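You operate a simulated robot arm through the tools that you are given. There is no shell and no other tool. Be economical: measure what you need, move in short steps, check, and stop when the job is done.

You run a simulated robot arm. Do the job below in one go: nothing can be reset, and whatever is moved stays where it is left.

TASK
Test the red paint at 30 rpm, then put its can in the pass or hold tray.
Fine: the small trays; pass is up to the limit on the console. Raise the head again; leave the dial at 30 and the sliding tray out. Test no other can. Set down upright: what you pick out.

It is judged by the outcome, as a careful person would: the job done as asked, and still so three seconds after it is handed in. It fails if anything else is knocked over, pushed out of place, dropped, spilled or broken.

THE ROBOT
A 7-joint arm with a two-finger parallel gripper, fixed in place. Base frame: the origin is at the foot of the arm, x ahead of it, y to its left, z up; the work surface is at about z = 880. Lengths are in mm, angles in rad, forces in N, time in s.
With the tool pointing down near the work surface it reaches from about 300 to 700 mm from the base axis. Its first joint turns from -1.152 to 1.152 rad. Payload 1.57 kg.
Tool frame: the origin (TCP) lies between the finger pads and is the grasp point; the fingertips stand 30 mm ahead of it; z points along the fingers, y is the line along which they close. Largest opening 110 mm; finger width 24, thickness 12; the body of the gripper, 48 by 112 mm, starts 78 mm behind the TCP.
Orientation is that of the tool frame in the base frame, as a unit quaternion [x, y, z, w]. With the fingers straight down and closing along the base's y, the tool's x points along the base's -x, its y along +y and its z along -z.

THE INTERFACE
- The arm moves only by the tool step_arm. Its argument "motion" is a list of rows, each a list of 7 numbers: the shift along the tool's x, y, z in m, then the turn, a rotation vector about the tool's x, y, z in rad, then the opening, from 0 (shut) to 1 (fully open). In form: [[dx, dy, dz, rx, ry, rz, claw], ...]. A call has 1 to 12 rows; each row is the pose to reach, as a shift and turn from the pose commanded when the call began, along the tool's axes at that moment. A row lasts 0.2 s, in which the tool goes at most 50 mm and 0.15 rad; a call with a longer step from one row to the next is refused whole, and so is a gripper value outside its range. Where a pose cannot be reached the arm comes as near as it can. A force on the tool above 40 N (or 10 N above the force at the start of the call, whichever is more), or a blocked arm, ends the call early, and 0.2 s more pass. The fingers move at their own pace (about 108 mm/s each) and stop on an object; they squeeze with about 28 N. The grip force told is the motor's: it shows also when the fingers shut on nothing. Time passes only in rows, and 0.2 s behind the last, so rows that repeat a pose let the fingers close. It gives the time, the measured TCP pose, the force on the tool (base axes), the opening and the grip force at its end, in the units of the frame above (readings bear some noise), with the torque about the TCP (base axes, N m) and any sound that the robot's microphone picked up.
- Cameras (640 x 400 px; columns grow to the right, rows downward): "scene" is fixed at [160.3, -386.3, 1403.8]; the picture's right is [0.82, -0.57, 0.00], its down [-0.32, -0.46, -0.83] and it looks along [0.48, 0.68, -0.56] (base axes); focal length 258 px, centre (320, 200). "wrist" rides on the gripper at [70, 16, -141] in the tool frame; the picture's right is [-0.23, 0.97, 0.00], its down [-0.86, -0.20, -0.48] and it looks along [-0.47, -0.11, 0.88] (tool axes); focal length 222 px, centre (320, 200). There is no depth. A picture from a camera that has moved, and an enlarged one, comes with that camera's place and axes in the base frame and with its lens.
- snapshot(camera): a new picture of that camera. The clock stands still meanwhile.
- zoom(camera, box): a new picture of the part [left, top, right, bottom] of that camera's present view, enlarged. The clock stands still meanwhile.
- close_job(): hands the job in; it is judged then, once.

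Go step by step. Nothing tells you positions but the pictures and the camera data: compare them with the known pose of the tool, close in by small moves and look again before you grip or let go. The budget is 120 turns and 76 pictures, counting those below and the enlarged ones. Unless the task says otherwise, let go and move clear before handing in, and close with one line.

The tools are called by a JSON object that holds its "api" and its "payload". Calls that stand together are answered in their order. step_arm: Moves the arm, as the interface text tells. Its arguments: {"type":"object","properties":{"motion":{"type":"array","items":{"type":"array","items":{"type":"number"}}}},"required":["motion"]} The other tools are called the same way: snapshot (camera) takes a picture; zoom (camera, box) takes an enlarged picture of a part of a camera's view; close_job () hands the job in.

At the start:

```text
clock: 0.0
tool_pos: [352.7, -116.4, 1280.9]
orientation: [0.0, 1.0, 0.0, 0.0]
contact_force: [0.8, 0.3, -0.1]
wrist_torque: [0.02, 0.01, 0.0]
opening: 110.2
gripper_force: 0.1
```

scene: 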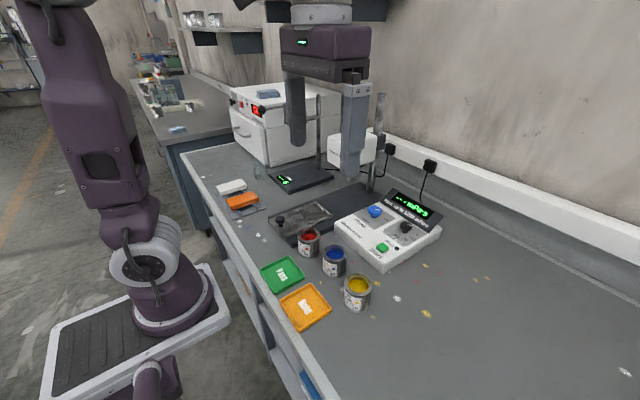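
wrist: 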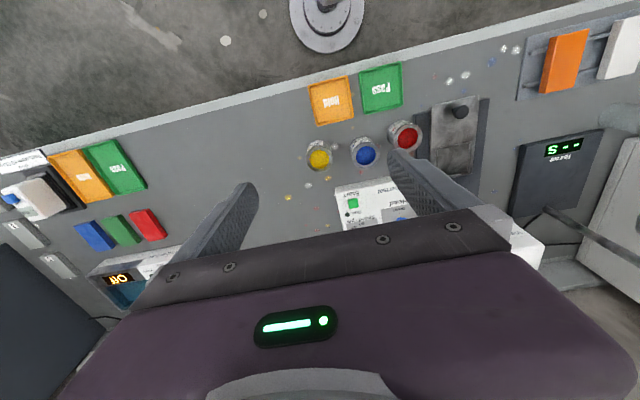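

I see three open cans (red, blue, yellow), green pass and orange hold trays, and a viscometer with a console, sliding tray and head. I'll zoom in to read the details first.

{"api": "zoom", "payload": {"camera": "scene", "box": [320, 170, 460, 280]}}

{"api": "zoom", "payload": {"camera": "scene", "box": [240, 80, 400, 250]}}

{"api": "zoom", "payload": {"camera": "wrist", "box": [290, 60, 510, 240]}}

```text
3.64 times, centred on (390, 225) of scene
camera zoom: at [160.3, -386.3, 1403.8], right [0.82, -0.57, 0.0], down [-0.32, -0.46, -0.83], along [0.48, 0.68, -0.56], focal length 937 px, centre (66, 109)
```

zoom: 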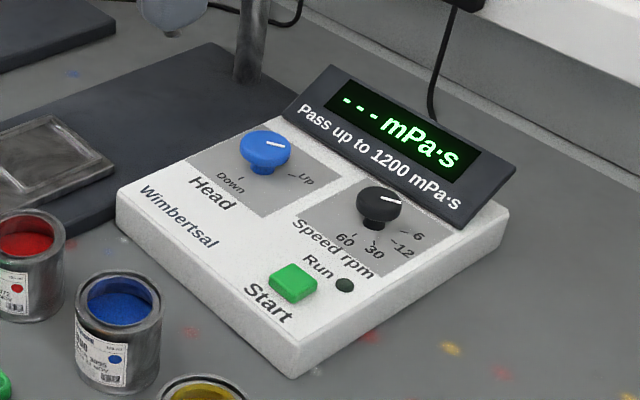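

```text
2.35 times, centred on (320, 165) of scene
camera zoom: at [160.3, -386.3, 1403.8], right [0.82, -0.57, 0.0], down [-0.32, -0.46, -0.83], along [0.48, 0.68, -0.56], focal length 606 px, centre (320, 282)
```

zoom: 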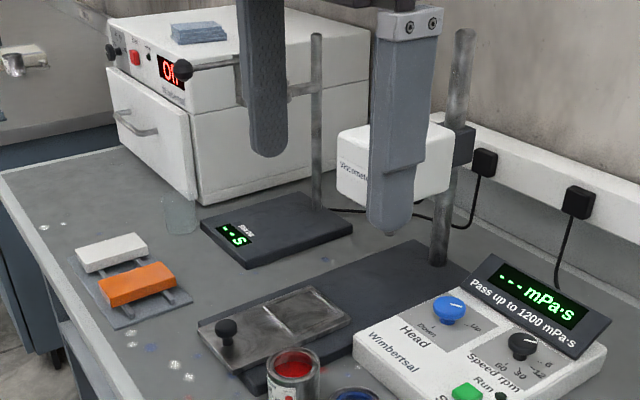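

```text
2.22 times, centred on (400, 150) of wrist
camera zoom: at [283.3, -99.6, 1422.2], right [0.23, 0.97, 0.0], down [0.86, -0.2, 0.48], along [0.47, -0.11, -0.88], focal length 494 px, centre (142, 311)
```

zoom: 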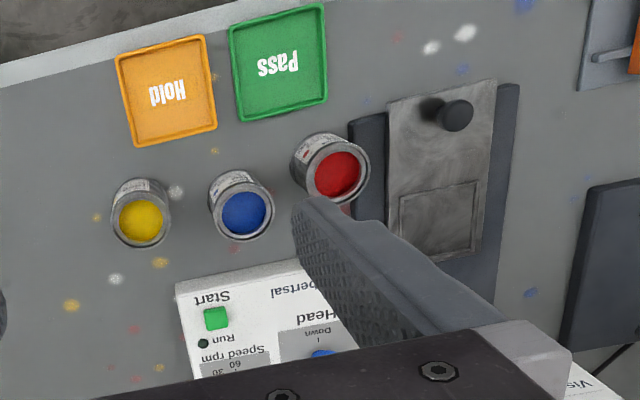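

Pass limit reads 1200 mPa·s, and the speed dial is not yet confirmed. I take the red can at about (440, 60), the sliding tray recess at (528, 176), and its knob at (411, 171). The console is around (570–665, -80 to 20). I'll move above the console for a closer look.

{"api": "step_arm", "payload": {"motion": [[-0.035, 0.012, 0.018, 0, 0, 0, 1], [-0.07, 0.024, 0.037, 0, 0, 0, 1], [-0.105, 0.037, 0.056, 0, 0, 0, 1], [-0.141, 0.049, 0.075, 0, 0, 0, 1], [-0.176, 0.061, 0.093, 0, 0, 0, 1], [-0.211, 0.073, 0.112, 0, 0, 0, 1], [-0.247, 0.086, 0.131, 0, 0, 0, 1], [-0.247, 0.086, 0.131, 0, 0, 0, 1]]}}

{"api": "snapshot", "payload": {"camera": "wrist"}}

```text
clock: 1.8
tool_pos: [599.5, -30.2, 1149.7]
orientation: [0.0, 1.0, 0.0, 0.0]
contact_force: [0.0, 0.6, -0.5]
wrist_torque: [-0.01, 0.0, 0.01]
opening: 109.8
gripper_force: 0.1
```

```text
70 pictures are left
camera wrist: at [530.0, -14.5, 1291.4], right [0.23, 0.97, 0.0], down [0.86, -0.2, 0.48], along [0.47, -0.11, -0.88], focal length 222 px, centre (320, 200)
```

wrist: 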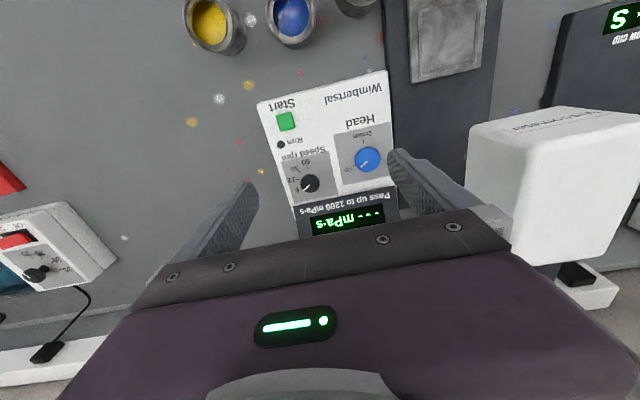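

{"api": "zoom", "payload": {"camera": "wrist", "box": [250, 70, 410, 240]}}

{"api": "zoom", "payload": {"camera": "scene", "box": [260, 60, 400, 200]}}

```text
2.35 times, centred on (330, 155) of wrist
camera zoom: at [530.0, -14.5, 1291.4], right [0.23, 0.97, 0.0], down [0.86, -0.2, 0.48], along [0.47, -0.11, -0.88], focal length 523 px, centre (296, 306)
```

zoom: 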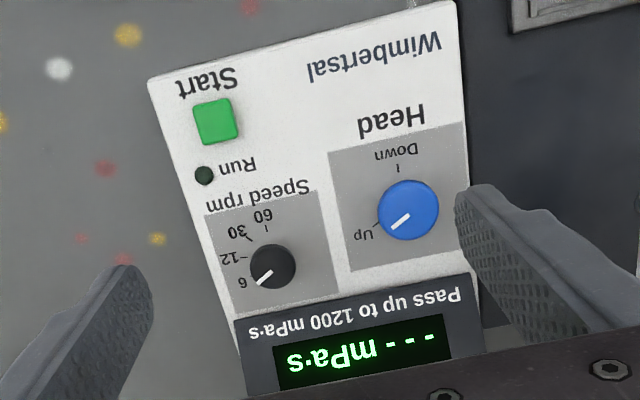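

```text
2.86 times, centred on (330, 130) of scene
camera zoom: at [160.4, -386.3, 1403.8], right [0.82, -0.57, 0.0], down [-0.32, -0.46, -0.83], along [0.48, 0.68, -0.56], focal length 736 px, centre (291, 400)
```

zoom: 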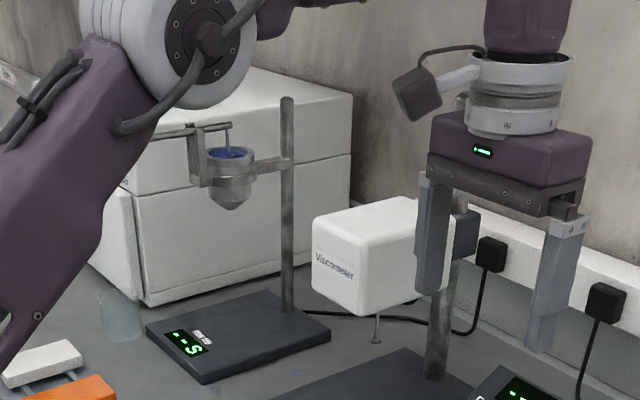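

Speed points at 6 and the head is Up, so the dial needs about a 90° clockwise turn to reach 30. I put the speed knob at (678, -67), top z≈940. I'll pre-turn the tool by -45° above it and look.

{"api": "step_arm", "payload": {"motion": [[-0.013, -0.006, 0.023, 0, 0, -0.131, 0.6], [-0.026, -0.012, 0.046, 0, 0, -0.262, 0.6], [-0.039, -0.018, 0.07, 0, 0, -0.393, 0.6], [-0.052, -0.025, 0.093, 0, 0, -0.524, 0.6], [-0.065, -0.031, 0.117, 0, 0, -0.654, 0.6], [-0.0785, -0.037, 0.14, 0, 0, -0.785, 0.6], [-0.0785, -0.037, 0.14, 0, 0, -0.785, 0.6]]}}

{"api": "snapshot", "payload": {"camera": "wrist"}}

{"api": "zoom", "payload": {"camera": "scene", "box": [330, 130, 470, 270]}}

```text
clock: 3.4
tool_pos: [677.8, -67.3, 1009.0]
orientation: [-0.385, 0.923, 0.001, 0.001]
contact_force: [0.1, 0.0, 0.1]
wrist_torque: [0.0, 0.0, 0.04]
opening: 65.9
gripper_force: 0.1
```

```text
67 pictures are left
camera wrist: at [617.2, -105.5, 1150.3], right [-0.53, 0.85, 0.0], down [0.74, 0.47, 0.48], along [0.41, 0.25, -0.88], focal length 222 px, centre (320, 200)
```

wrist: 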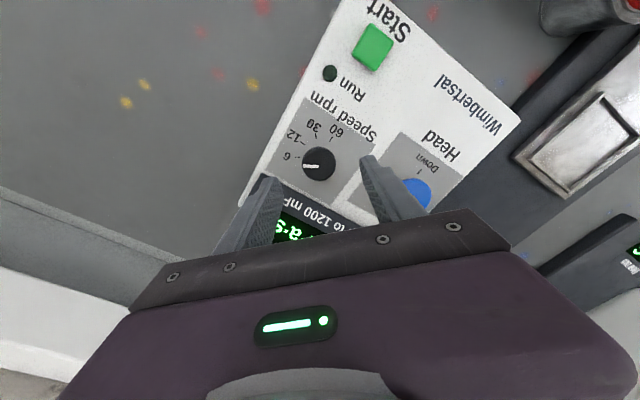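

```text
2.86 times, centred on (400, 200) of scene
camera zoom: at [160.3, -386.3, 1403.8], right [0.82, -0.57, 0.0], down [-0.32, -0.46, -0.83], along [0.48, 0.68, -0.56], focal length 736 px, centre (91, 200)
```

zoom: 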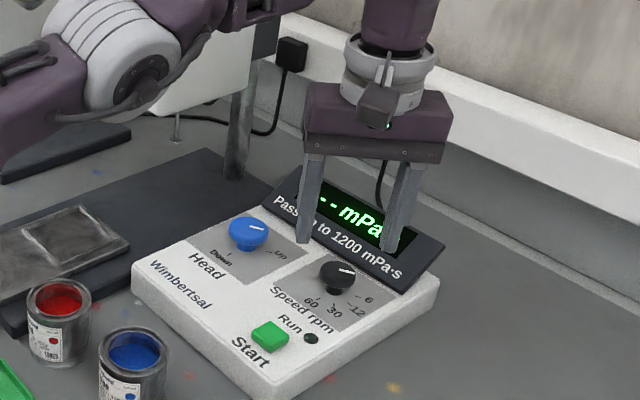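

The knob lies right on the tool axis. I'll descend to TCP z≈958 and close.

{"api": "step_arm", "payload": {"motion": [[0, 0, 0.025, 0, 0, 0, 0.6], [0, 0, 0.04, 0, 0, 0, 0.6], [0, 0, 0.051, 0, 0, 0, 0.6], [0, 0, 0.051, 0, 0, 0, 0.6]]}}

{"api": "snapshot", "payload": {"camera": "wrist"}}

{"api": "zoom", "payload": {"camera": "scene", "box": [365, 165, 435, 235]}}

```text
clock: 4.4
tool_pos: [677.9, -66.0, 959.7]
orientation: [-0.382, 0.924, -0.001, 0.0]
contact_force: [-0.6, -0.1, -0.4]
wrist_torque: [0.01, -0.03, 0.05]
opening: 65.9
gripper_force: 0.1
```

```text
65 pictures are left
camera wrist: at [617.9, -104.8, 1100.0], right [-0.53, 0.85, 0.0], down [0.75, 0.46, 0.48], along [0.41, 0.25, -0.88], focal length 222 px, centre (320, 200)
```

wrist: 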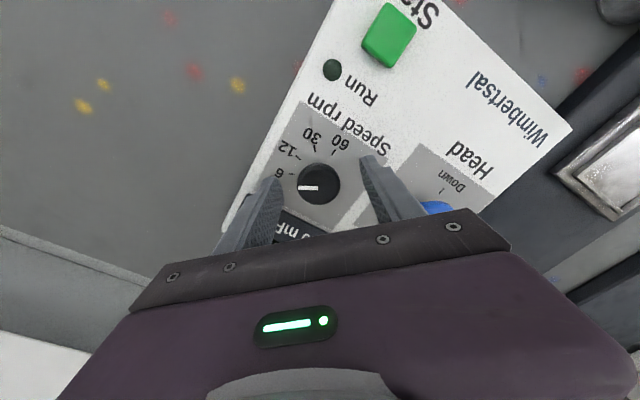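

```text
5.71 times, centred on (400, 200) of scene
camera zoom: at [160.3, -386.3, 1403.8], right [0.82, -0.57, 0.0], down [-0.32, -0.46, -0.83], along [0.48, 0.68, -0.56], focal length 1473 px, centre (-137, 200)
```

zoom: 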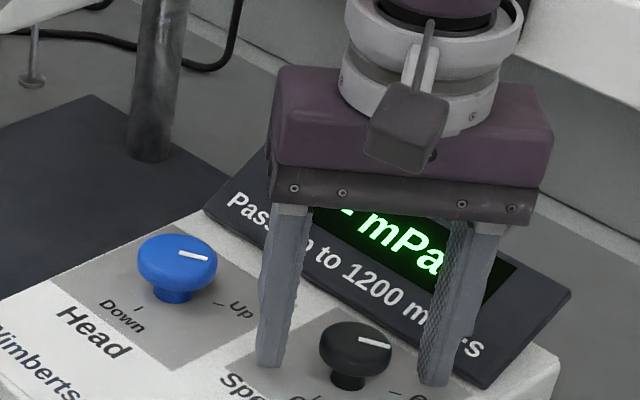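

Knob is between the fingers, with its top at about z 943. I'll close on it and start turning clockwise.

{"api": "step_arm", "payload": {"motion": [[0, 0, 0.003, 0, 0, 0, 0.3], [0, 0, 0.003, 0, 0, 0, 0.0], [0, 0, 0.003, 0, 0, 0, 0.0], [0, 0, 0.003, 0, 0, 0, 0.0]]}}

```text
clock: 5.4
tool_pos: [679.4, -67.1, 955.1]
orientation: [-0.383, 0.924, -0.002, 0.002]
contact_force: [12.6, -8.9, 10.9]
wrist_torque: [-0.23, -0.25, -0.02]
opening: 33.6
gripper_force: 41.2
```

Gripped at 33.6 mm. Now I'll turn +1.0 rad and check.

{"api": "step_arm", "payload": {"motion": [[0, 0, 0, 0, 0, 0.125, 0], [0, 0, 0, 0, 0, 0.25, 0], [0, 0, 0, 0, 0, 0.375, 0], [0, 0, 0, 0, 0, 0.5, 0], [0, 0, 0, 0, 0, 0.625, 0], [0, 0, 0, 0, 0, 0.75, 0], [0, 0, 0, 0, 0, 0.875, 0], [0, 0, 0, 0, 0, 1.0, 0], [0, 0, 0, 0, 0, 1.0, 0]]}}

{"api": "snapshot", "payload": {"camera": "wrist"}}

{"api": "zoom", "payload": {"camera": "scene", "box": [365, 165, 435, 235]}}

```text
clock: 7.4
tool_pos: [679.2, -66.6, 957.7]
orientation: [0.108, 0.994, 0.0, 0.002]
contact_force: [19.3, -10.1, 24.1]
wrist_torque: [-0.25, -0.54, -0.02]
opening: 33.6
gripper_force: 41.6
```

```text
63 pictures are left
camera wrist: at [614.0, -36.1, 1097.7], right [0.43, 0.9, 0.0], down [0.79, -0.38, 0.48], along [0.43, -0.21, -0.88], focal length 222 px, centre (320, 200)
```

wrist: 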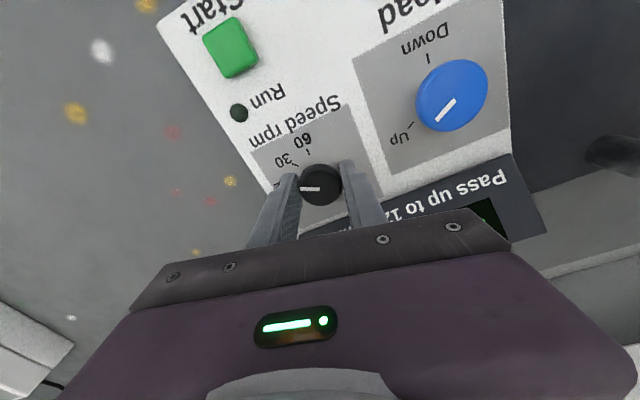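

```text
5.71 times, centred on (400, 200) of scene
camera zoom: at [160.3, -386.5, 1403.7], right [0.82, -0.57, 0.0], down [-0.32, -0.46, -0.83], along [0.48, 0.68, -0.56], focal length 1473 px, centre (-137, 200)
```

zoom: 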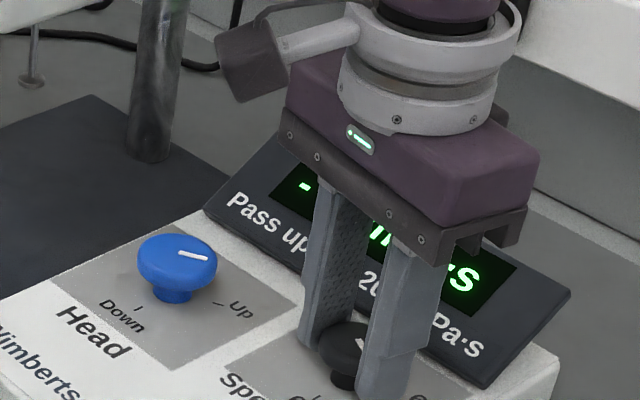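

The dial turned with the grip and points near 12. It needs about 0.37 rad more to reach 30.

{"api": "step_arm", "payload": {"motion": [[0, 0, -0.001, 0, 0, 0.12, 0], [0, 0, -0.001, 0, 0, 0.24, 0], [0, 0, -0.001, 0, 0, 0.37, 0], [0, 0, -0.001, 0, 0, 0.37, 0]]}}

{"api": "zoom", "payload": {"camera": "wrist", "box": [240, 110, 400, 240]}}

```text
clock: 8.4
tool_pos: [678.7, -65.5, 957.4]
orientation: [0.288, 0.958, 0.0, 0.001]
contact_force: [18.4, -7.0, 7.1]
wrist_torque: [-0.63, -0.89, 0.0]
opening: 33.5
gripper_force: 41.2
```

```text
3.08 times, centred on (320, 175) of wrist
camera zoom: at [630.0, -14.6, 1097.8], right [0.73, 0.69, 0.0], down [0.6, -0.64, 0.48], along [0.33, -0.35, -0.88], focal length 684 px, centre (320, 277)
```

zoom: 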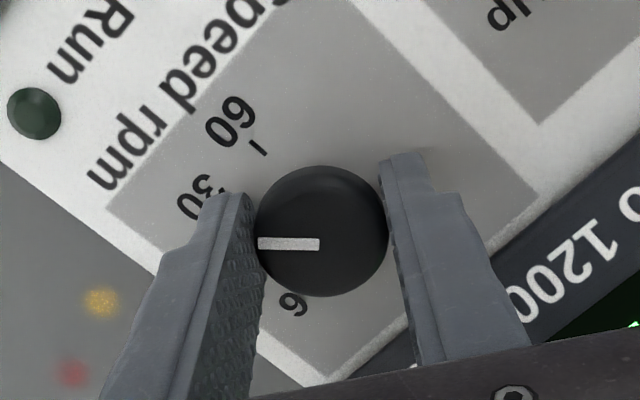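

Pointer now is at about 43°, which should be at 30. I'll release, rise and check.

{"api": "step_arm", "payload": {"motion": [[0, 0, -0.001, 0, 0, 0, 0.3], [0, 0, -0.001, 0, 0, 0, 0.6], [0, 0, -0.001, 0, 0, 0, 0.6], [0, 0, -0.03, 0, 0, 0, 0.6], [0, 0, -0.06, 0, 0, 0, 0.6], [0, 0, -0.06, 0, 0, 0, 0.6]]}}

{"api": "zoom", "payload": {"camera": "wrist", "box": [240, 80, 400, 210]}}

{"api": "zoom", "payload": {"camera": "scene", "box": [365, 185, 435, 255]}}

```text
clock: 9.8
tool_pos: [678.1, -66.6, 1015.6]
orientation: [0.287, 0.958, 0.0, 0.001]
contact_force: [0.5, -0.8, 0.1]
wrist_torque: [0.01, -0.02, 0.0]
opening: 65.9
gripper_force: 0.0
```

```text
3.08 times, centred on (320, 145) of wrist
camera zoom: at [628.1, -15.1, 1157.9], right [0.73, 0.69, 0.0], down [0.6, -0.64, 0.48], along [0.33, -0.35, -0.88], focal length 684 px, centre (320, 369)
```

zoom: 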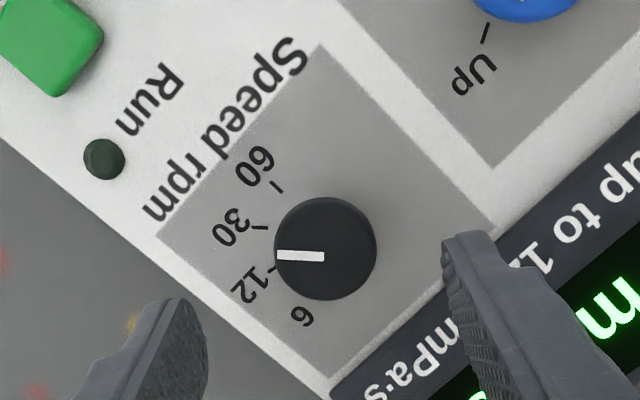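

```text
5.71 times, centred on (400, 220) of scene
camera zoom: at [160.3, -386.3, 1403.8], right [0.82, -0.57, 0.0], down [-0.32, -0.46, -0.83], along [0.48, 0.68, -0.56], focal length 1473 px, centre (-137, 86)
```

zoom: 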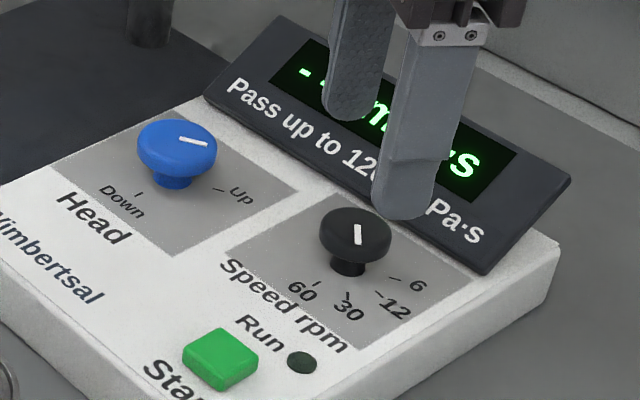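

Pointer sits at 30 in both views. Next I'll move above the red can and look straight down at it.

{"api": "step_arm", "payload": {"motion": [[0, 0, -0.045, 0, 0, 0, 0.8], [0.045, -0.004, -0.06, 0, 0, -0.1, 0.8], [0.09, -0.008, -0.07, 0, 0, -0.2, 0.8], [0.135, -0.013, -0.08, 0, 0, -0.3, 0.8], [0.18, -0.017, -0.09, 0, 0, -0.4, 0.8], [0.225, -0.021, -0.095, 0, 0, -0.5, 0.8], [0.2686, -0.0255, -0.095, 0, 0, -0.585, 0.8], [0.2686, -0.0255, -0.095, 0, 0, -0.585, 0.8]]}}

{"api": "snapshot", "payload": {"camera": "wrist"}}

{"api": "zoom", "payload": {"camera": "scene", "box": [240, 170, 400, 330]}}

```text
clock: 11.6
tool_pos: [439.0, 62.3, 1109.6]
orientation: [-0.001, 1.0, 0.0, 0.0]
contact_force: [0.4, 0.1, 0.6]
wrist_torque: [0.01, -0.02, 0.02]
opening: 88.0
gripper_force: 0.1
out of reach, approached as far as the arm can: row 1
```

```text
58 pictures are left
camera wrist: at [369.5, 77.3, 1252.0], right [0.23, 0.97, 0.0], down [0.86, -0.2, 0.48], along [0.47, -0.11, -0.88], focal length 222 px, centre (320, 200)
```

wrist: 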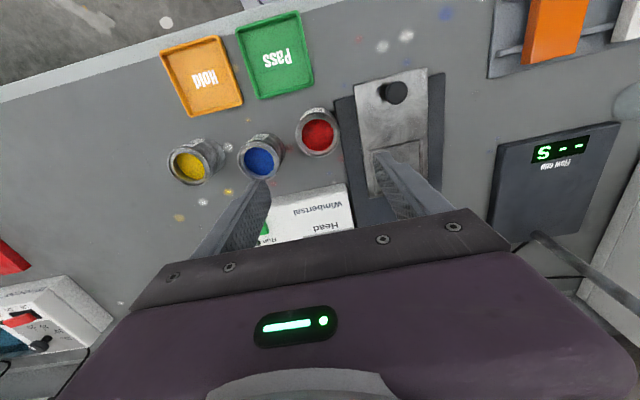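

```text
2.50 times, centred on (320, 250) of scene
camera zoom: at [160.3, -386.3, 1403.8], right [0.82, -0.57, 0.0], down [-0.32, -0.46, -0.83], along [0.48, 0.68, -0.56], focal length 644 px, centre (320, 75)
```

zoom: 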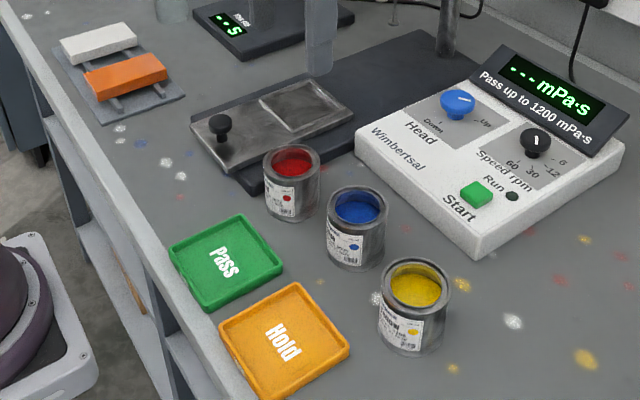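

Red can centre is about (430, 58), with its rim near z 947. I'll turn the tool so the fingers close along x, clear of the blue can and the plate, and come lower above it.

{"api": "step_arm", "payload": {"motion": [[0.001, 0, 0.01, 0, 0, -0.143, 0.8], [0.002, -0.001, 0.02, 0, 0, -0.286, 0.8], [0.003, -0.001, 0.03, 0, 0, -0.428, 0.8], [0.004, -0.002, 0.04, 0, 0, -0.571, 0.8], [0.005, -0.002, 0.05, 0, 0, -0.714, 0.8], [0.006, -0.003, 0.06, 0, 0, -0.857, 0.8], [0.007, -0.003, 0.07, 0, 0, -1.0, 0.8], [0.008, -0.004, 0.08, 0, 0, -1.142, 0.8], [0.009, -0.004, 0.09, 0, 0, -1.285, 0.8], [0.009, -0.004, 0.1, 0, 0, -1.428, 0.8], [0.009, -0.004, 0.1, 0, 0, -1.571, 0.8], [0.009, -0.004, 0.1, 0, 0, -1.571, 0.8]]}}

{"api": "snapshot", "payload": {"camera": "wrist"}}

{"api": "zoom", "payload": {"camera": "scene", "box": [240, 170, 400, 330]}}

```text
clock: 14.2
tool_pos: [430.7, 57.7, 1010.2]
orientation: [0.708, -0.706, 0.0, 0.0]
contact_force: [0.2, 0.8, -0.4]
wrist_torque: [0.0, 0.0, -0.03]
opening: 87.9
gripper_force: 0.1
```

```text
56 pictures are left
camera wrist: at [414.9, -13.5, 1152.7], right [-0.97, 0.22, 0.0], down [0.2, 0.86, 0.48], along [0.11, 0.47, -0.88], focal length 222 px, centre (320, 200)
```

wrist: 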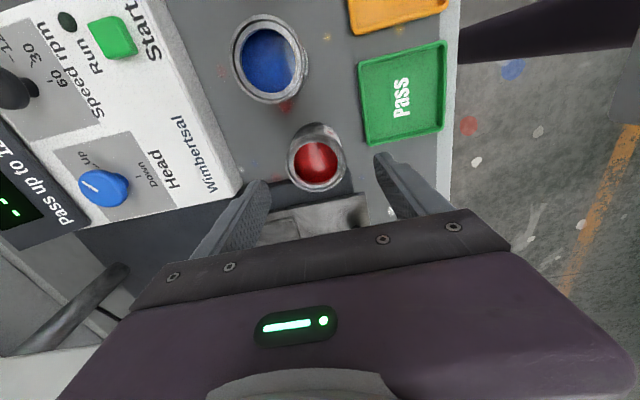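

```text
2.50 times, centred on (320, 250) of scene
camera zoom: at [160.3, -386.3, 1403.8], right [0.82, -0.57, 0.0], down [-0.32, -0.46, -0.83], along [0.48, 0.68, -0.56], focal length 644 px, centre (320, 75)
```

zoom: 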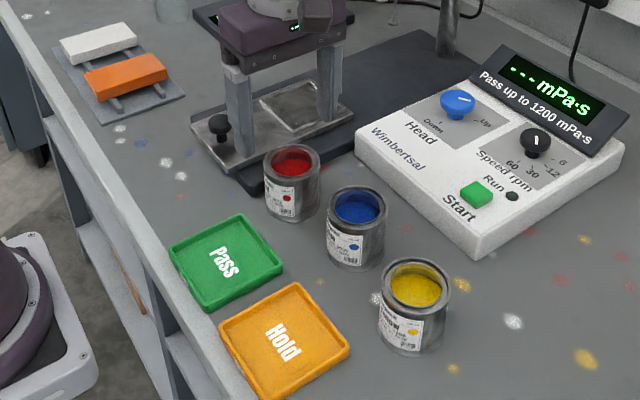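

Can is nearly centred; it needs x +4. I'll narrow the fingers, descend to TCP z≈932, and check before closing.

{"api": "step_arm", "payload": {"motion": [[0, -0.004, 0.0, 0, 0, 0, 0.7], [0, -0.004, 0.03, 0, 0, 0, 0.7], [0, -0.004, 0.055, 0, 0, 0, 0.7], [0, -0.004, 0.078, 0, 0, 0, 0.7], [0, -0.004, 0.078, 0, 0, 0, 0.7]]}}

{"api": "snapshot", "payload": {"camera": "wrist"}}

{"api": "zoom", "payload": {"camera": "scene", "box": [270, 190, 370, 290]}}

```text
clock: 15.4
tool_pos: [433.8, 56.2, 931.3]
orientation: [0.708, -0.706, 0.0, 0.0]
contact_force: [0.3, 0.4, -0.3]
wrist_torque: [0.0, 0.03, 0.03]
opening: 77.0
gripper_force: 0.0
```

```text
54 pictures are left
camera wrist: at [418.0, -13.8, 1073.7], right [-0.97, 0.23, 0.0], down [0.2, 0.86, 0.48], along [0.11, 0.47, -0.88], focal length 222 px, centre (320, 200)
```

wrist: 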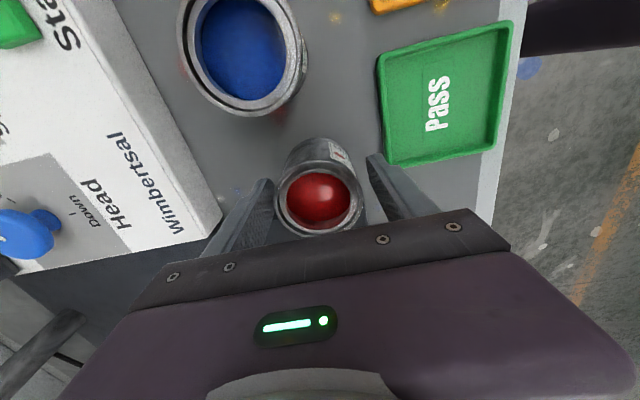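

```text
4.00 times, centred on (320, 240) of scene
camera zoom: at [160.3, -386.3, 1403.8], right [0.82, -0.57, 0.0], down [-0.32, -0.46, -0.83], along [0.48, 0.68, -0.56], focal length 1031 px, centre (320, 40)
```

zoom: 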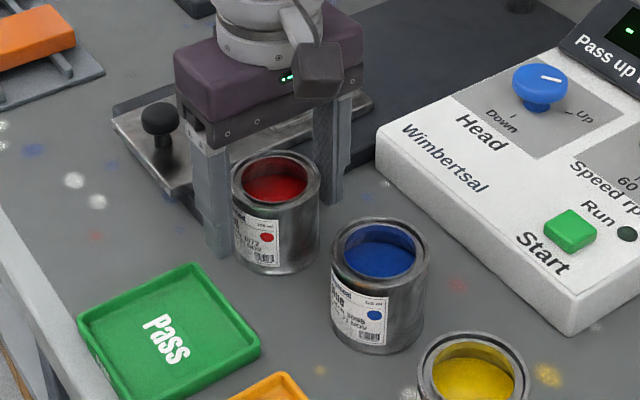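

Can is centred between the fingers. Closing.

{"api": "step_arm", "payload": {"motion": [[0, -0.004, 0, 0, 0, 0, 0.5], [0, -0.004, 0, 0, 0, 0, 0.2], [0, -0.004, 0, 0, 0, 0, 0.2], [0, -0.004, 0, 0, 0, 0, 0.2]]}}

```text
clock: 16.4
tool_pos: [437.1, 56.0, 933.1]
orientation: [0.708, -0.706, 0.0, 0.0]
contact_force: [0.0, -0.7, 0.2]
wrist_torque: [0.04, 0.04, 0.0]
opening: 60.9
gripper_force: 27.9
```

Gripped at 60.9 mm. I'll lift, then move over the tray recess while turning the tool back to yaw 0.

{"api": "step_arm", "payload": {"motion": [[0, 0, -0.02, 0, 0, 0, 0.2], [0, 0, -0.055, 0, 0, 0, 0.2], [0, 0, -0.087, 0, 0, 0, 0.2], [-0.015, -0.012, -0.087, 0, 0, 0.14, 0.2], [-0.03, -0.023, -0.087, 0, 0, 0.28, 0.2], [-0.045, -0.035, -0.087, 0, 0, 0.42, 0.2], [-0.06, -0.046, -0.087, 0, 0, 0.56, 0.2], [-0.075, -0.058, -0.087, 0, 0, 0.7, 0.2], [-0.09, -0.07, -0.087, 0, 0, 0.84, 0.2], [-0.105, -0.08, -0.087, 0, 0, 0.98, 0.2], [-0.11, -0.088, -0.087, 0, 0, 1.12, 0.2], [-0.11, -0.088, -0.087, 0, 0, 1.26, 0.2]]}}

{"api": "step_arm", "payload": {"motion": [[0, 0, 0, 0, 0, 0.14, 0.2], [0, 0, 0, 0, 0, 0.311, 0.2]]}}

{"api": "snapshot", "payload": {"camera": "wrist"}}

{"api": "zoom", "payload": {"camera": "scene", "box": [250, 140, 390, 280]}}

```text
clock: 19.0
tool_pos: [527.4, 167.9, 1020.3]
orientation: [-0.154, 0.988, -0.001, 0.0]
contact_force: [0.9, 0.4, -1.1]
wrist_torque: [0.0, 0.02, 0.0]
opening: 60.8
gripper_force: 27.9
```

```text
refused: row 2 steps farther than a row can; nothing moved
```

```text
52 pictures are left
camera wrist: at [455.9, 161.6, 1162.1], right [-0.08, 1.0, 0.0], down [0.88, 0.07, 0.48], along [0.48, 0.04, -0.88], focal length 222 px, centre (320, 200)
```

wrist: 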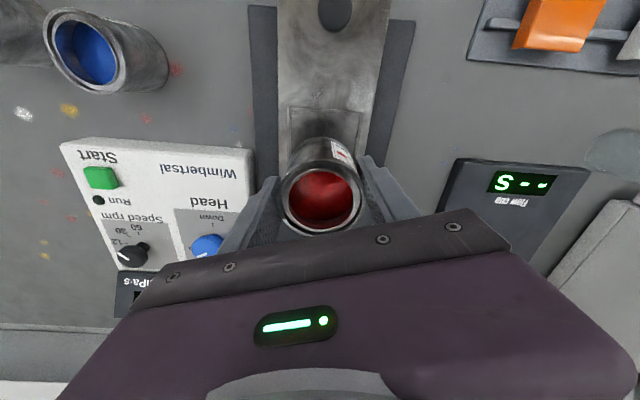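

```text
2.86 times, centred on (320, 210) of scene
camera zoom: at [160.4, -386.3, 1403.8], right [0.82, -0.57, 0.0], down [-0.32, -0.46, -0.83], along [0.48, 0.68, -0.56], focal length 736 px, centre (320, 171)
```

zoom: 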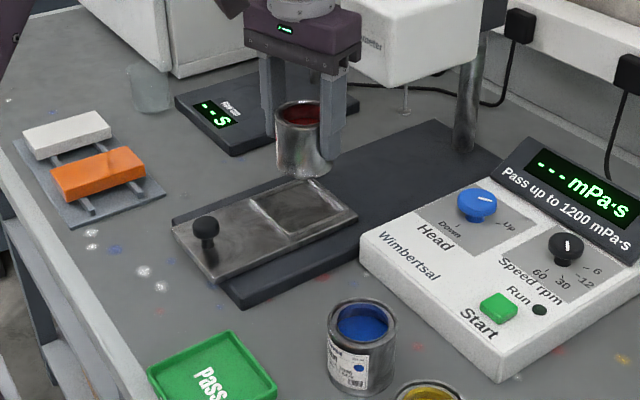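

Plate top appears to be at z≈915 with the recess centre near (522, 168). I'll finish the yaw, shift x -5 and go down close to the recess.

{"api": "step_arm", "payload": {"motion": [[0.0046, 0.002, 0, 0, 0, 0.11, 0.2], [0.0046, 0.002, 0, 0, 0, 0.22, 0.2], [0.0046, 0.002, 0, 0, 0, 0.311, 0.2], [0.0046, 0.002, 0.02, 0, 0, 0.311, 0.2], [0.0046, 0.002, 0.035, 0, 0, 0.311, 0.2], [0.0046, 0.002, 0.035, 0, 0, 0.311, 0.2]]}}

{"api": "snapshot", "payload": {"camera": "wrist"}}

{"api": "zoom", "payload": {"camera": "scene", "box": [260, 160, 360, 250]}}

```text
clock: 20.4
tool_pos: [521.4, 167.2, 984.6]
orientation: [0.0, 1.0, 0.0, 0.0]
contact_force: [0.8, 0.1, -1.3]
wrist_torque: [0.01, -0.01, -0.01]
opening: 61.3
gripper_force: 28.5
```

```text
50 pictures are left
camera wrist: at [452.9, 182.8, 1126.4], right [0.23, 0.97, 0.0], down [0.86, -0.2, 0.48], along [0.47, -0.11, -0.88], focal length 222 px, centre (320, 200)
```

wrist: 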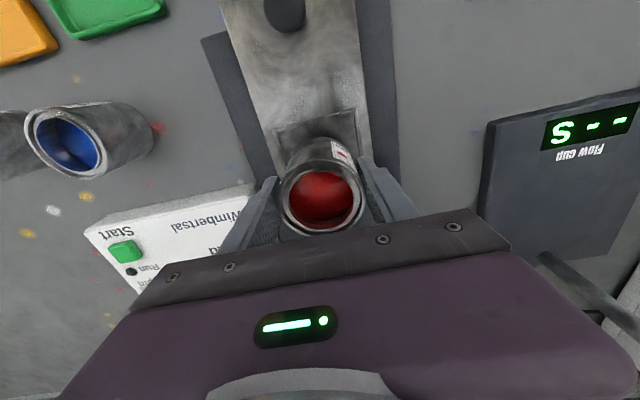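

```text
4.44 times, centred on (310, 205) of scene
camera zoom: at [160.4, -386.3, 1403.8], right [0.82, -0.57, 0.0], down [-0.32, -0.46, -0.83], along [0.48, 0.68, -0.56], focal length 1146 px, centre (364, 178)
```

zoom: 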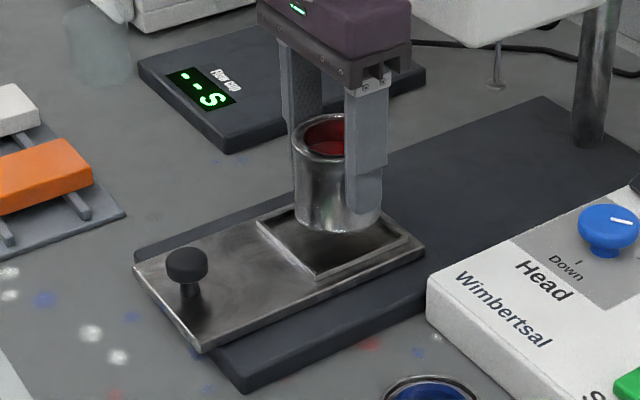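

Can hovers over the recess, centred. I'll lower it in small steps until it touches.

{"api": "step_arm", "payload": {"motion": [[0, 0.001, 0.006, 0, 0, 0, 0.2], [0, 0.001, 0.01, 0, 0, 0, 0.2], [0, 0.001, 0.013, 0, 0, 0, 0.2], [0, 0.001, 0.013, 0, 0, 0, 0.2]]}}

{"api": "zoom", "payload": {"camera": "scene", "box": [270, 170, 360, 250]}}

```text
clock: 21.4
tool_pos: [521.2, 169.3, 972.6]
orientation: [0.0, 1.0, 0.0, 0.0]
contact_force: [-0.3, -0.7, -1.4]
wrist_torque: [-0.01, 0.02, 0.0]
opening: 61.1
gripper_force: 27.5
```

```text
5.00 times, centred on (315, 210) of scene
camera zoom: at [160.4, -386.3, 1403.8], right [0.82, -0.57, 0.0], down [-0.32, -0.46, -0.83], along [0.48, 0.68, -0.56], focal length 1289 px, centre (345, 150)
```

zoom: 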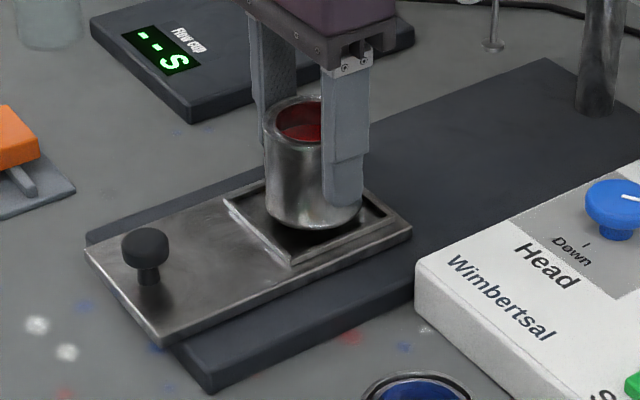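

{"api": "step_arm", "payload": {"motion": [[0, 0, 0.002, 0, 0, 0, 0.2], [0, 0, 0.004, 0, 0, 0, 0.2], [0, 0, 0.006, 0, 0, 0, 0.2], [0, 0, 0.006, 0, 0, 0, 0.2]]}}

{"api": "zoom", "payload": {"camera": "scene", "box": [270, 170, 360, 250]}}

```text
clock: 22.4
tool_pos: [521.9, 168.3, 965.3]
orientation: [0.0, 1.0, 0.0, 0.0]
contact_force: [0.2, 0.9, -1.9]
wrist_torque: [-0.01, 0.01, -0.01]
opening: 61.0
gripper_force: 27.9
```

```text
5.00 times, centred on (315, 210) of scene
camera zoom: at [160.4, -386.3, 1403.8], right [0.82, -0.57, 0.0], down [-0.32, -0.46, -0.83], along [0.48, 0.68, -0.56], focal length 1289 px, centre (345, 150)
```

zoom: 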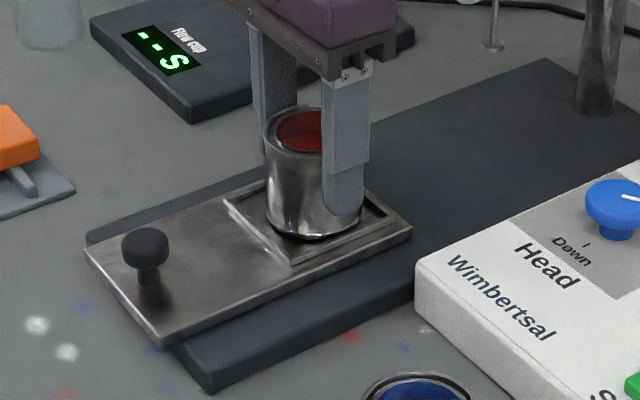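

Almost down; I'll continue in 1–2 mm increments.

{"api": "step_arm", "payload": {"motion": [[0, 0, 0.0015, 0, 0, 0, 0.2], [0, 0, 0.003, 0, 0, 0, 0.2], [0, 0, 0.003, 0, 0, 0, 0.2]]}}

{"api": "zoom", "payload": {"camera": "scene", "box": [290, 190, 350, 240]}}

```text
clock: 23.2
tool_pos: [522.4, 168.2, 963.0]
orientation: [0.0, 1.0, 0.0, 0.001]
contact_force: [-0.5, -2.6, 10.2]
wrist_torque: [-0.15, 0.09, 0.07]
opening: 61.2
gripper_force: 28.0
```

```text
8.00 times, centred on (320, 215) of scene
camera zoom: at [160.2, -386.4, 1403.7], right [0.82, -0.57, 0.0], down [-0.32, -0.46, -0.83], along [0.48, 0.68, -0.56], focal length 2062 px, centre (320, 80)
```

zoom: 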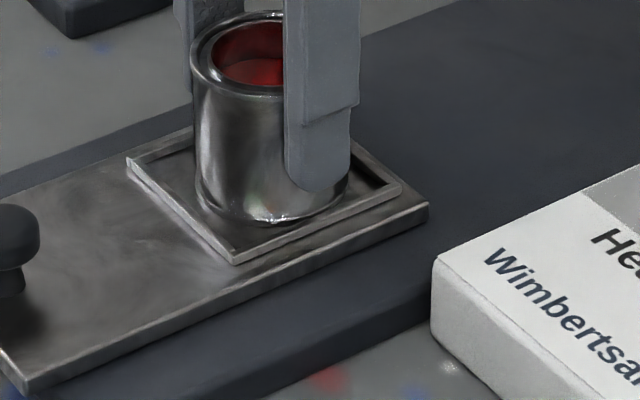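

Contact is 10 N and the can stands in the recess. I'll release and rise.

{"api": "step_arm", "payload": {"motion": [[0, 0, -0.001, 0, 0, 0, 0.4], [0, 0, -0.001, 0, 0, 0, 0.75], [0, 0, -0.001, 0, 0, 0, 0.75], [0, 0, -0.02, 0, 0, 0, 0.75], [0, 0, -0.06, 0, 0, 0, 0.75], [0, 0, -0.1, 0, 0, 0, 0.75], [0.045, 0, -0.11, 0, 0, 0, 0.5], [0.09, 0, -0.11, 0, 0, 0, 0.5], [0.11, 0, -0.11, 0, 0, 0, 0.5], [0.11, 0, -0.11, 0, 0, 0, 0.5]]}}

{"api": "snapshot", "payload": {"camera": "wrist"}}

{"api": "zoom", "payload": {"camera": "scene", "box": [250, 120, 390, 260]}}

```text
clock: 25.4
tool_pos: [410.7, 169.1, 1071.3]
orientation: [0.0, 1.0, 0.0, 0.0]
contact_force: [0.1, -0.4, 0.2]
wrist_torque: [-0.01, 0.01, -0.01]
opening: 55.0
gripper_force: 0.1
```

```text
45 pictures are left
camera wrist: at [342.0, 185.0, 1213.0], right [0.23, 0.97, 0.0], down [0.86, -0.2, 0.48], along [0.47, -0.11, -0.88], focal length 222 px, centre (320, 200)
```

wrist: 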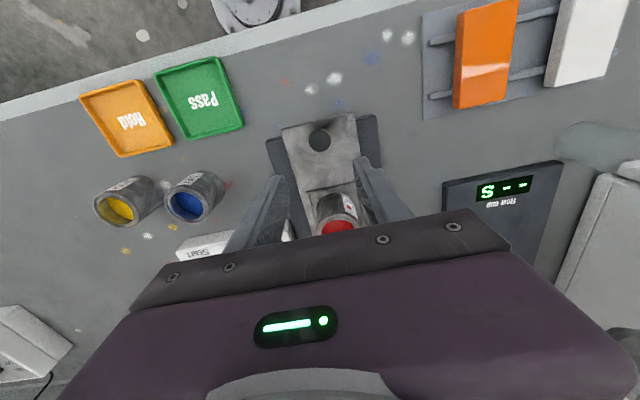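

```text
2.86 times, centred on (320, 190) of scene
camera zoom: at [160.3, -386.3, 1403.8], right [0.82, -0.57, 0.0], down [-0.32, -0.46, -0.83], along [0.48, 0.68, -0.56], focal length 736 px, centre (320, 229)
```

zoom: 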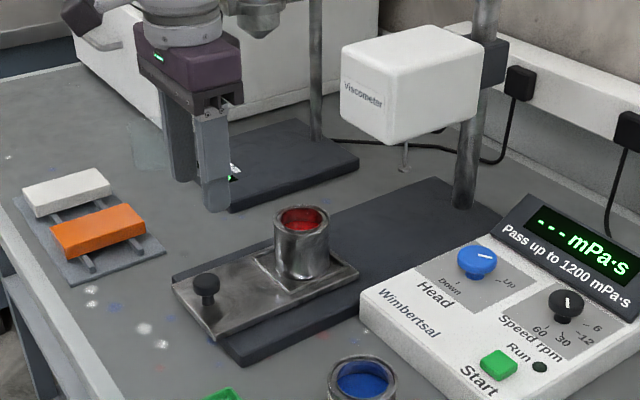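

Can is on the tray. The tray knob is at about (406, 168), top z≈937. I'll come down to it with the finger centre slightly behind it, to keep clear of the head when pushing.

{"api": "step_arm", "payload": {"motion": [[0.01, -0.001, 0.04, 0, 0, 0, 0.5], [0.01, -0.001, 0.08, 0, 0, 0, 0.5], [0.01, -0.001, 0.105, 0, 0, 0, 0.5], [0.01, -0.001, 0.119, 0, 0, 0, 0.5], [0.01, -0.001, 0.119, 0, 0, 0, 0.5]]}}

{"api": "snapshot", "payload": {"camera": "wrist"}}

{"api": "zoom", "payload": {"camera": "scene", "box": [250, 160, 350, 260]}}

```text
clock: 26.6
tool_pos: [400.9, 167.4, 952.6]
orientation: [0.0, 1.0, -0.001, 0.0]
contact_force: [1.0, 0.8, 0.0]
wrist_torque: [0.03, 0.02, -0.03]
opening: 55.2
gripper_force: 0.0
```

```text
43 pictures are left
camera wrist: at [332.1, 183.1, 1095.6], right [0.23, 0.97, 0.0], down [0.86, -0.2, 0.48], along [0.47, -0.11, -0.88], focal length 222 px, centre (320, 200)
```

wrist: 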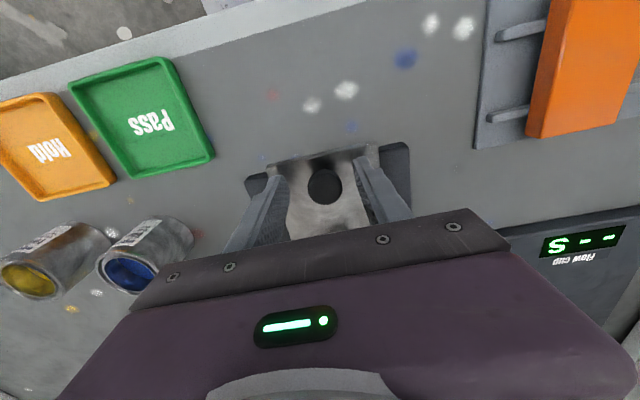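

```text
4.00 times, centred on (300, 210) of scene
camera zoom: at [160.3, -386.3, 1403.8], right [0.82, -0.57, 0.0], down [-0.32, -0.46, -0.83], along [0.48, 0.68, -0.56], focal length 1031 px, centre (400, 160)
```

zoom: 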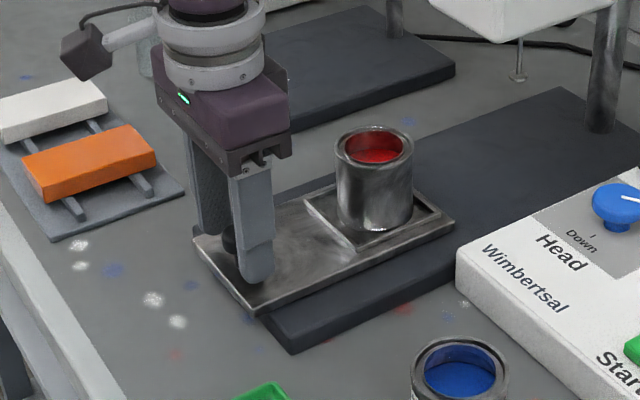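

Knob is centred at about (402, 169). I'll shift back 6 mm and grip.

{"api": "step_arm", "payload": {"motion": [[0.006, 0.0015, 0, 0, 0, 0, 0.5], [0.006, 0.0015, 0, 0, 0, 0, 0.2], [0.006, 0.0015, 0, 0, 0, 0, 0], [0.006, 0.0015, 0, 0, 0, 0, 0], [0.006, 0.0015, 0, 0, 0, 0, 0]]}}

```text
clock: 27.8
tool_pos: [395.5, 170.1, 954.0]
orientation: [-0.001, 1.0, 0.001, 0.0]
contact_force: [0.1, 14.5, -7.0]
wrist_torque: [0.45, -0.12, 0.2]
opening: 27.3
gripper_force: 37.6
```

Gripped. Pushing the tray in gently by 60 mm to see its line.

{"api": "step_arm", "payload": {"motion": [[-0.003, 0.001, 0, 0, 0, 0, 0], [-0.01, 0.001, 0, 0, 0, 0, 0], [-0.02, 0.001, 0, 0, 0, 0, 0], [-0.03, 0.001, 0, 0, 0, 0, 0], [-0.04, 0.001, 0, 0, 0, 0, 0], [-0.05, 0.001, 0, 0, 0, 0, 0], [-0.057, 0.001, 0, 0, 0, 0, 0], [-0.06, 0.001, 0, 0, 0, 0, 0], [-0.06, 0.001, 0, 0, 0, 0, 0]]}}

{"api": "zoom", "payload": {"camera": "scene", "box": [250, 120, 390, 260]}}

```text
clock: 29.8
tool_pos: [456.7, 170.2, 954.7]
orientation: [-0.001, 1.0, 0.0, 0.001]
contact_force: [-0.4, 14.1, 2.7]
wrist_torque: [0.31, 0.82, 0.19]
opening: 27.2
gripper_force: 37.7
```

```text
2.86 times, centred on (320, 190) of scene
camera zoom: at [160.3, -385.9, 1403.9], right [0.82, -0.57, 0.0], down [-0.32, -0.46, -0.83], along [0.48, 0.68, -0.56], focal length 736 px, centre (320, 229)
```

zoom: 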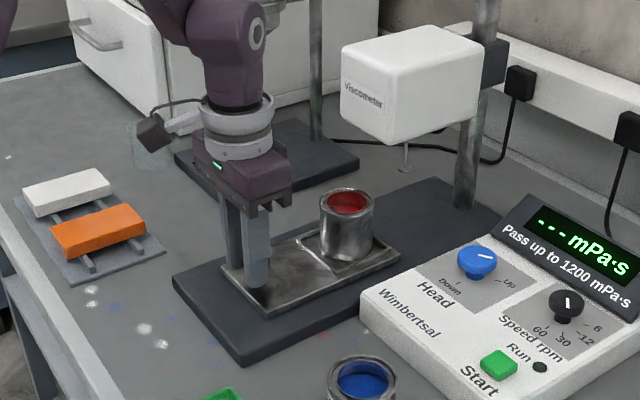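

It slides well along x. Pushing another 70 mm.

{"api": "step_arm", "payload": {"motion": [[-0.003, 0.001, 0, 0, 0, 0, 0], [-0.01, 0.001, 0, 0, 0, 0, 0], [-0.02, 0.001, 0, 0, 0, 0, 0], [-0.03, 0.001, 0, 0, 0, 0, 0], [-0.04, 0.001, 0, 0, 0, 0, 0], [-0.05, 0.001, 0, 0, 0, 0, 0], [-0.06, 0.001, 0, 0, 0, 0, 0], [-0.067, 0.001, 0, 0, 0, 0, 0], [-0.07, 0.001, 0, 0, 0, 0, 0], [-0.07, 0.001, 0, 0, 0, 0, 0]]}}

{"api": "zoom", "payload": {"camera": "scene", "box": [270, 80, 400, 230]}}

```text
clock: 32.0
tool_pos: [524.5, 171.1, 955.4]
orientation: [0.0, 1.0, -0.001, 0.0]
contact_force: [0.4, -2.6, -1.7]
wrist_torque: [-0.14, 0.07, -0.03]
opening: 27.7
gripper_force: 37.7
```

```text
2.67 times, centred on (335, 155) of scene
camera zoom: at [160.4, -386.4, 1403.7], right [0.82, -0.57, 0.0], down [-0.32, -0.46, -0.83], along [0.48, 0.68, -0.56], focal length 687 px, centre (280, 320)
```

zoom: 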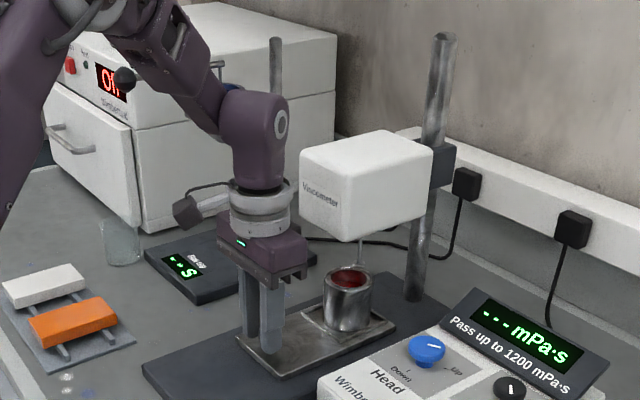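

About 20 mm more; advancing slowly and watching for the end stop.

{"api": "step_arm", "payload": {"motion": [[-0.003, 0, 0, 0, 0, 0, 0], [-0.007, 0, 0, 0, 0, 0, 0], [-0.011, 0, 0, 0, 0, 0, 0], [-0.014, 0, 0, 0, 0, 0, 0], [-0.017, 0, 0, 0, 0, 0, 0], [-0.017, 0, 0, 0, 0, 0, 0]]}}

{"api": "zoom", "payload": {"camera": "scene", "box": [300, 110, 390, 220]}}

```text
clock: 33.4
tool_pos: [544.0, 170.1, 955.0]
orientation: [0.0, 1.0, 0.0, 0.001]
contact_force: [0.4, -12.5, 11.8]
wrist_torque: [-0.35, -0.58, -0.1]
opening: 27.2
gripper_force: 37.7
```

```text
3.64 times, centred on (345, 165) of scene
camera zoom: at [160.1, -386.7, 1403.7], right [0.82, -0.57, 0.0], down [-0.32, -0.46, -0.83], along [0.48, 0.68, -0.56], focal length 937 px, centre (229, 327)
```

zoom: 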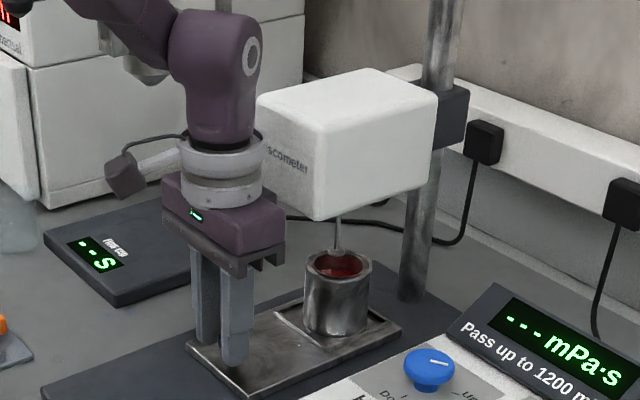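

Spindle column is now aligned with the can. I'll probe gently for the end stop.

{"api": "step_arm", "payload": {"motion": [[-0.003, 0, 0, 0, 0, 0, 0], [-0.006, 0, 0, 0, 0, 0, 0], [-0.008, 0, 0, 0, 0, 0, 0], [-0.008, 0, 0, 0, 0, 0, 0]]}}

{"api": "zoom", "payload": {"camera": "scene", "box": [300, 110, 390, 220]}}

```text
clock: 34.4
tool_pos: [547.5, 170.5, 952.8]
orientation: [-0.001, 1.0, -0.001, -0.004]
contact_force: [-25.6, -13.6, -9.8]
wrist_torque: [-0.29, 0.77, -0.15]
opening: 27.6
gripper_force: 38.0
```

```text
3.64 times, centred on (345, 165) of scene
camera zoom: at [159.8, -386.6, 1403.7], right [0.82, -0.57, 0.0], down [-0.32, -0.46, -0.83], along [0.48, 0.68, -0.56], focal length 937 px, centre (229, 327)
```

zoom: 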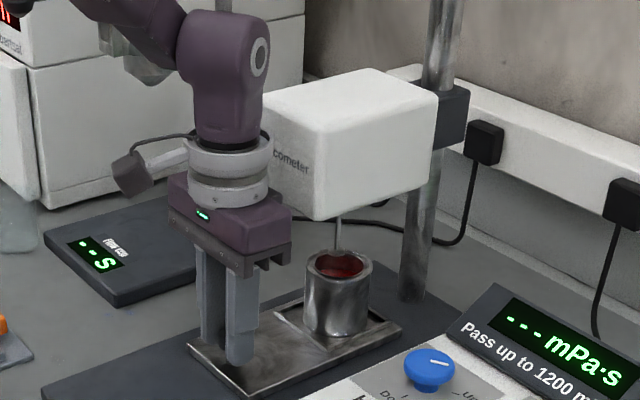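

End stop reached (-25 N). I'll relax, release, then back away and up, clear of the head.

{"api": "step_arm", "payload": {"motion": [[0.005, 0, 0, 0, 0, 0, 0], [0.005, 0, 0, 0, 0, 0, 0.3], [0.005, 0, 0, 0, 0, 0, 0.5], [0.005, 0, 0, 0, 0, 0, 0.5], [0.005, 0, -0.03, 0, 0, 0, 0.5], [0.03, 0, -0.06, 0, 0, 0, 0.5], [0.06, -0.02, -0.08, 0, 0, 0, 0.5], [0.06, -0.065, -0.09, 0, 0, 0, 0.5], [0.05, -0.11, -0.1, 0, 0, 0, 0.5], [0.02, -0.14, -0.1, 0, 0, 0, 0.5], [-0.02, -0.15, -0.1, 0, 0, 0, 0.5], [-0.02, -0.15, -0.1, 0, 0, 0, 0.5]]}}

{"api": "snapshot", "payload": {"camera": "wrist"}}

{"api": "zoom", "payload": {"camera": "scene", "box": [250, 100, 430, 280]}}

```text
clock: 37.0
tool_pos: [573.2, 22.2, 1054.9]
orientation: [-0.001, 1.0, 0.0, -0.001]
contact_force: [0.8, 0.5, 0.6]
wrist_torque: [0.03, -0.02, 0.0]
opening: 54.9
gripper_force: 0.0
```

```text
37 pictures are left
camera wrist: at [503.0, 37.9, 1197.0], right [0.23, 0.97, 0.0], down [0.86, -0.2, 0.48], along [0.47, -0.11, -0.88], focal length 222 px, centre (320, 200)
```

wrist: 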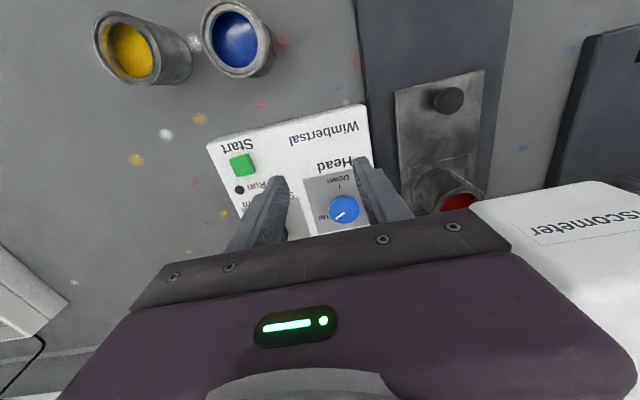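

```text
2.22 times, centred on (340, 190) of scene
camera zoom: at [160.3, -386.3, 1403.8], right [0.82, -0.57, 0.0], down [-0.32, -0.46, -0.83], along [0.48, 0.68, -0.56], focal length 573 px, centre (276, 222)
```

zoom: 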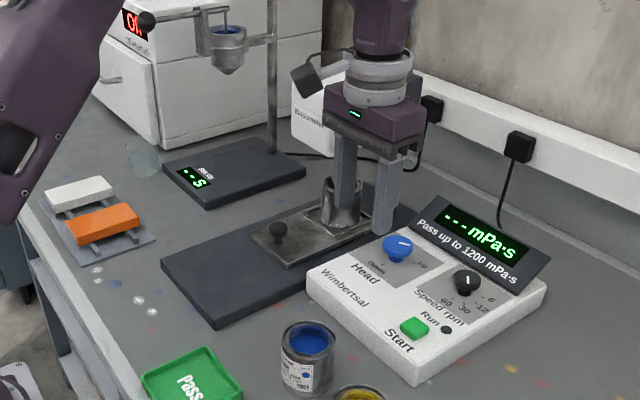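

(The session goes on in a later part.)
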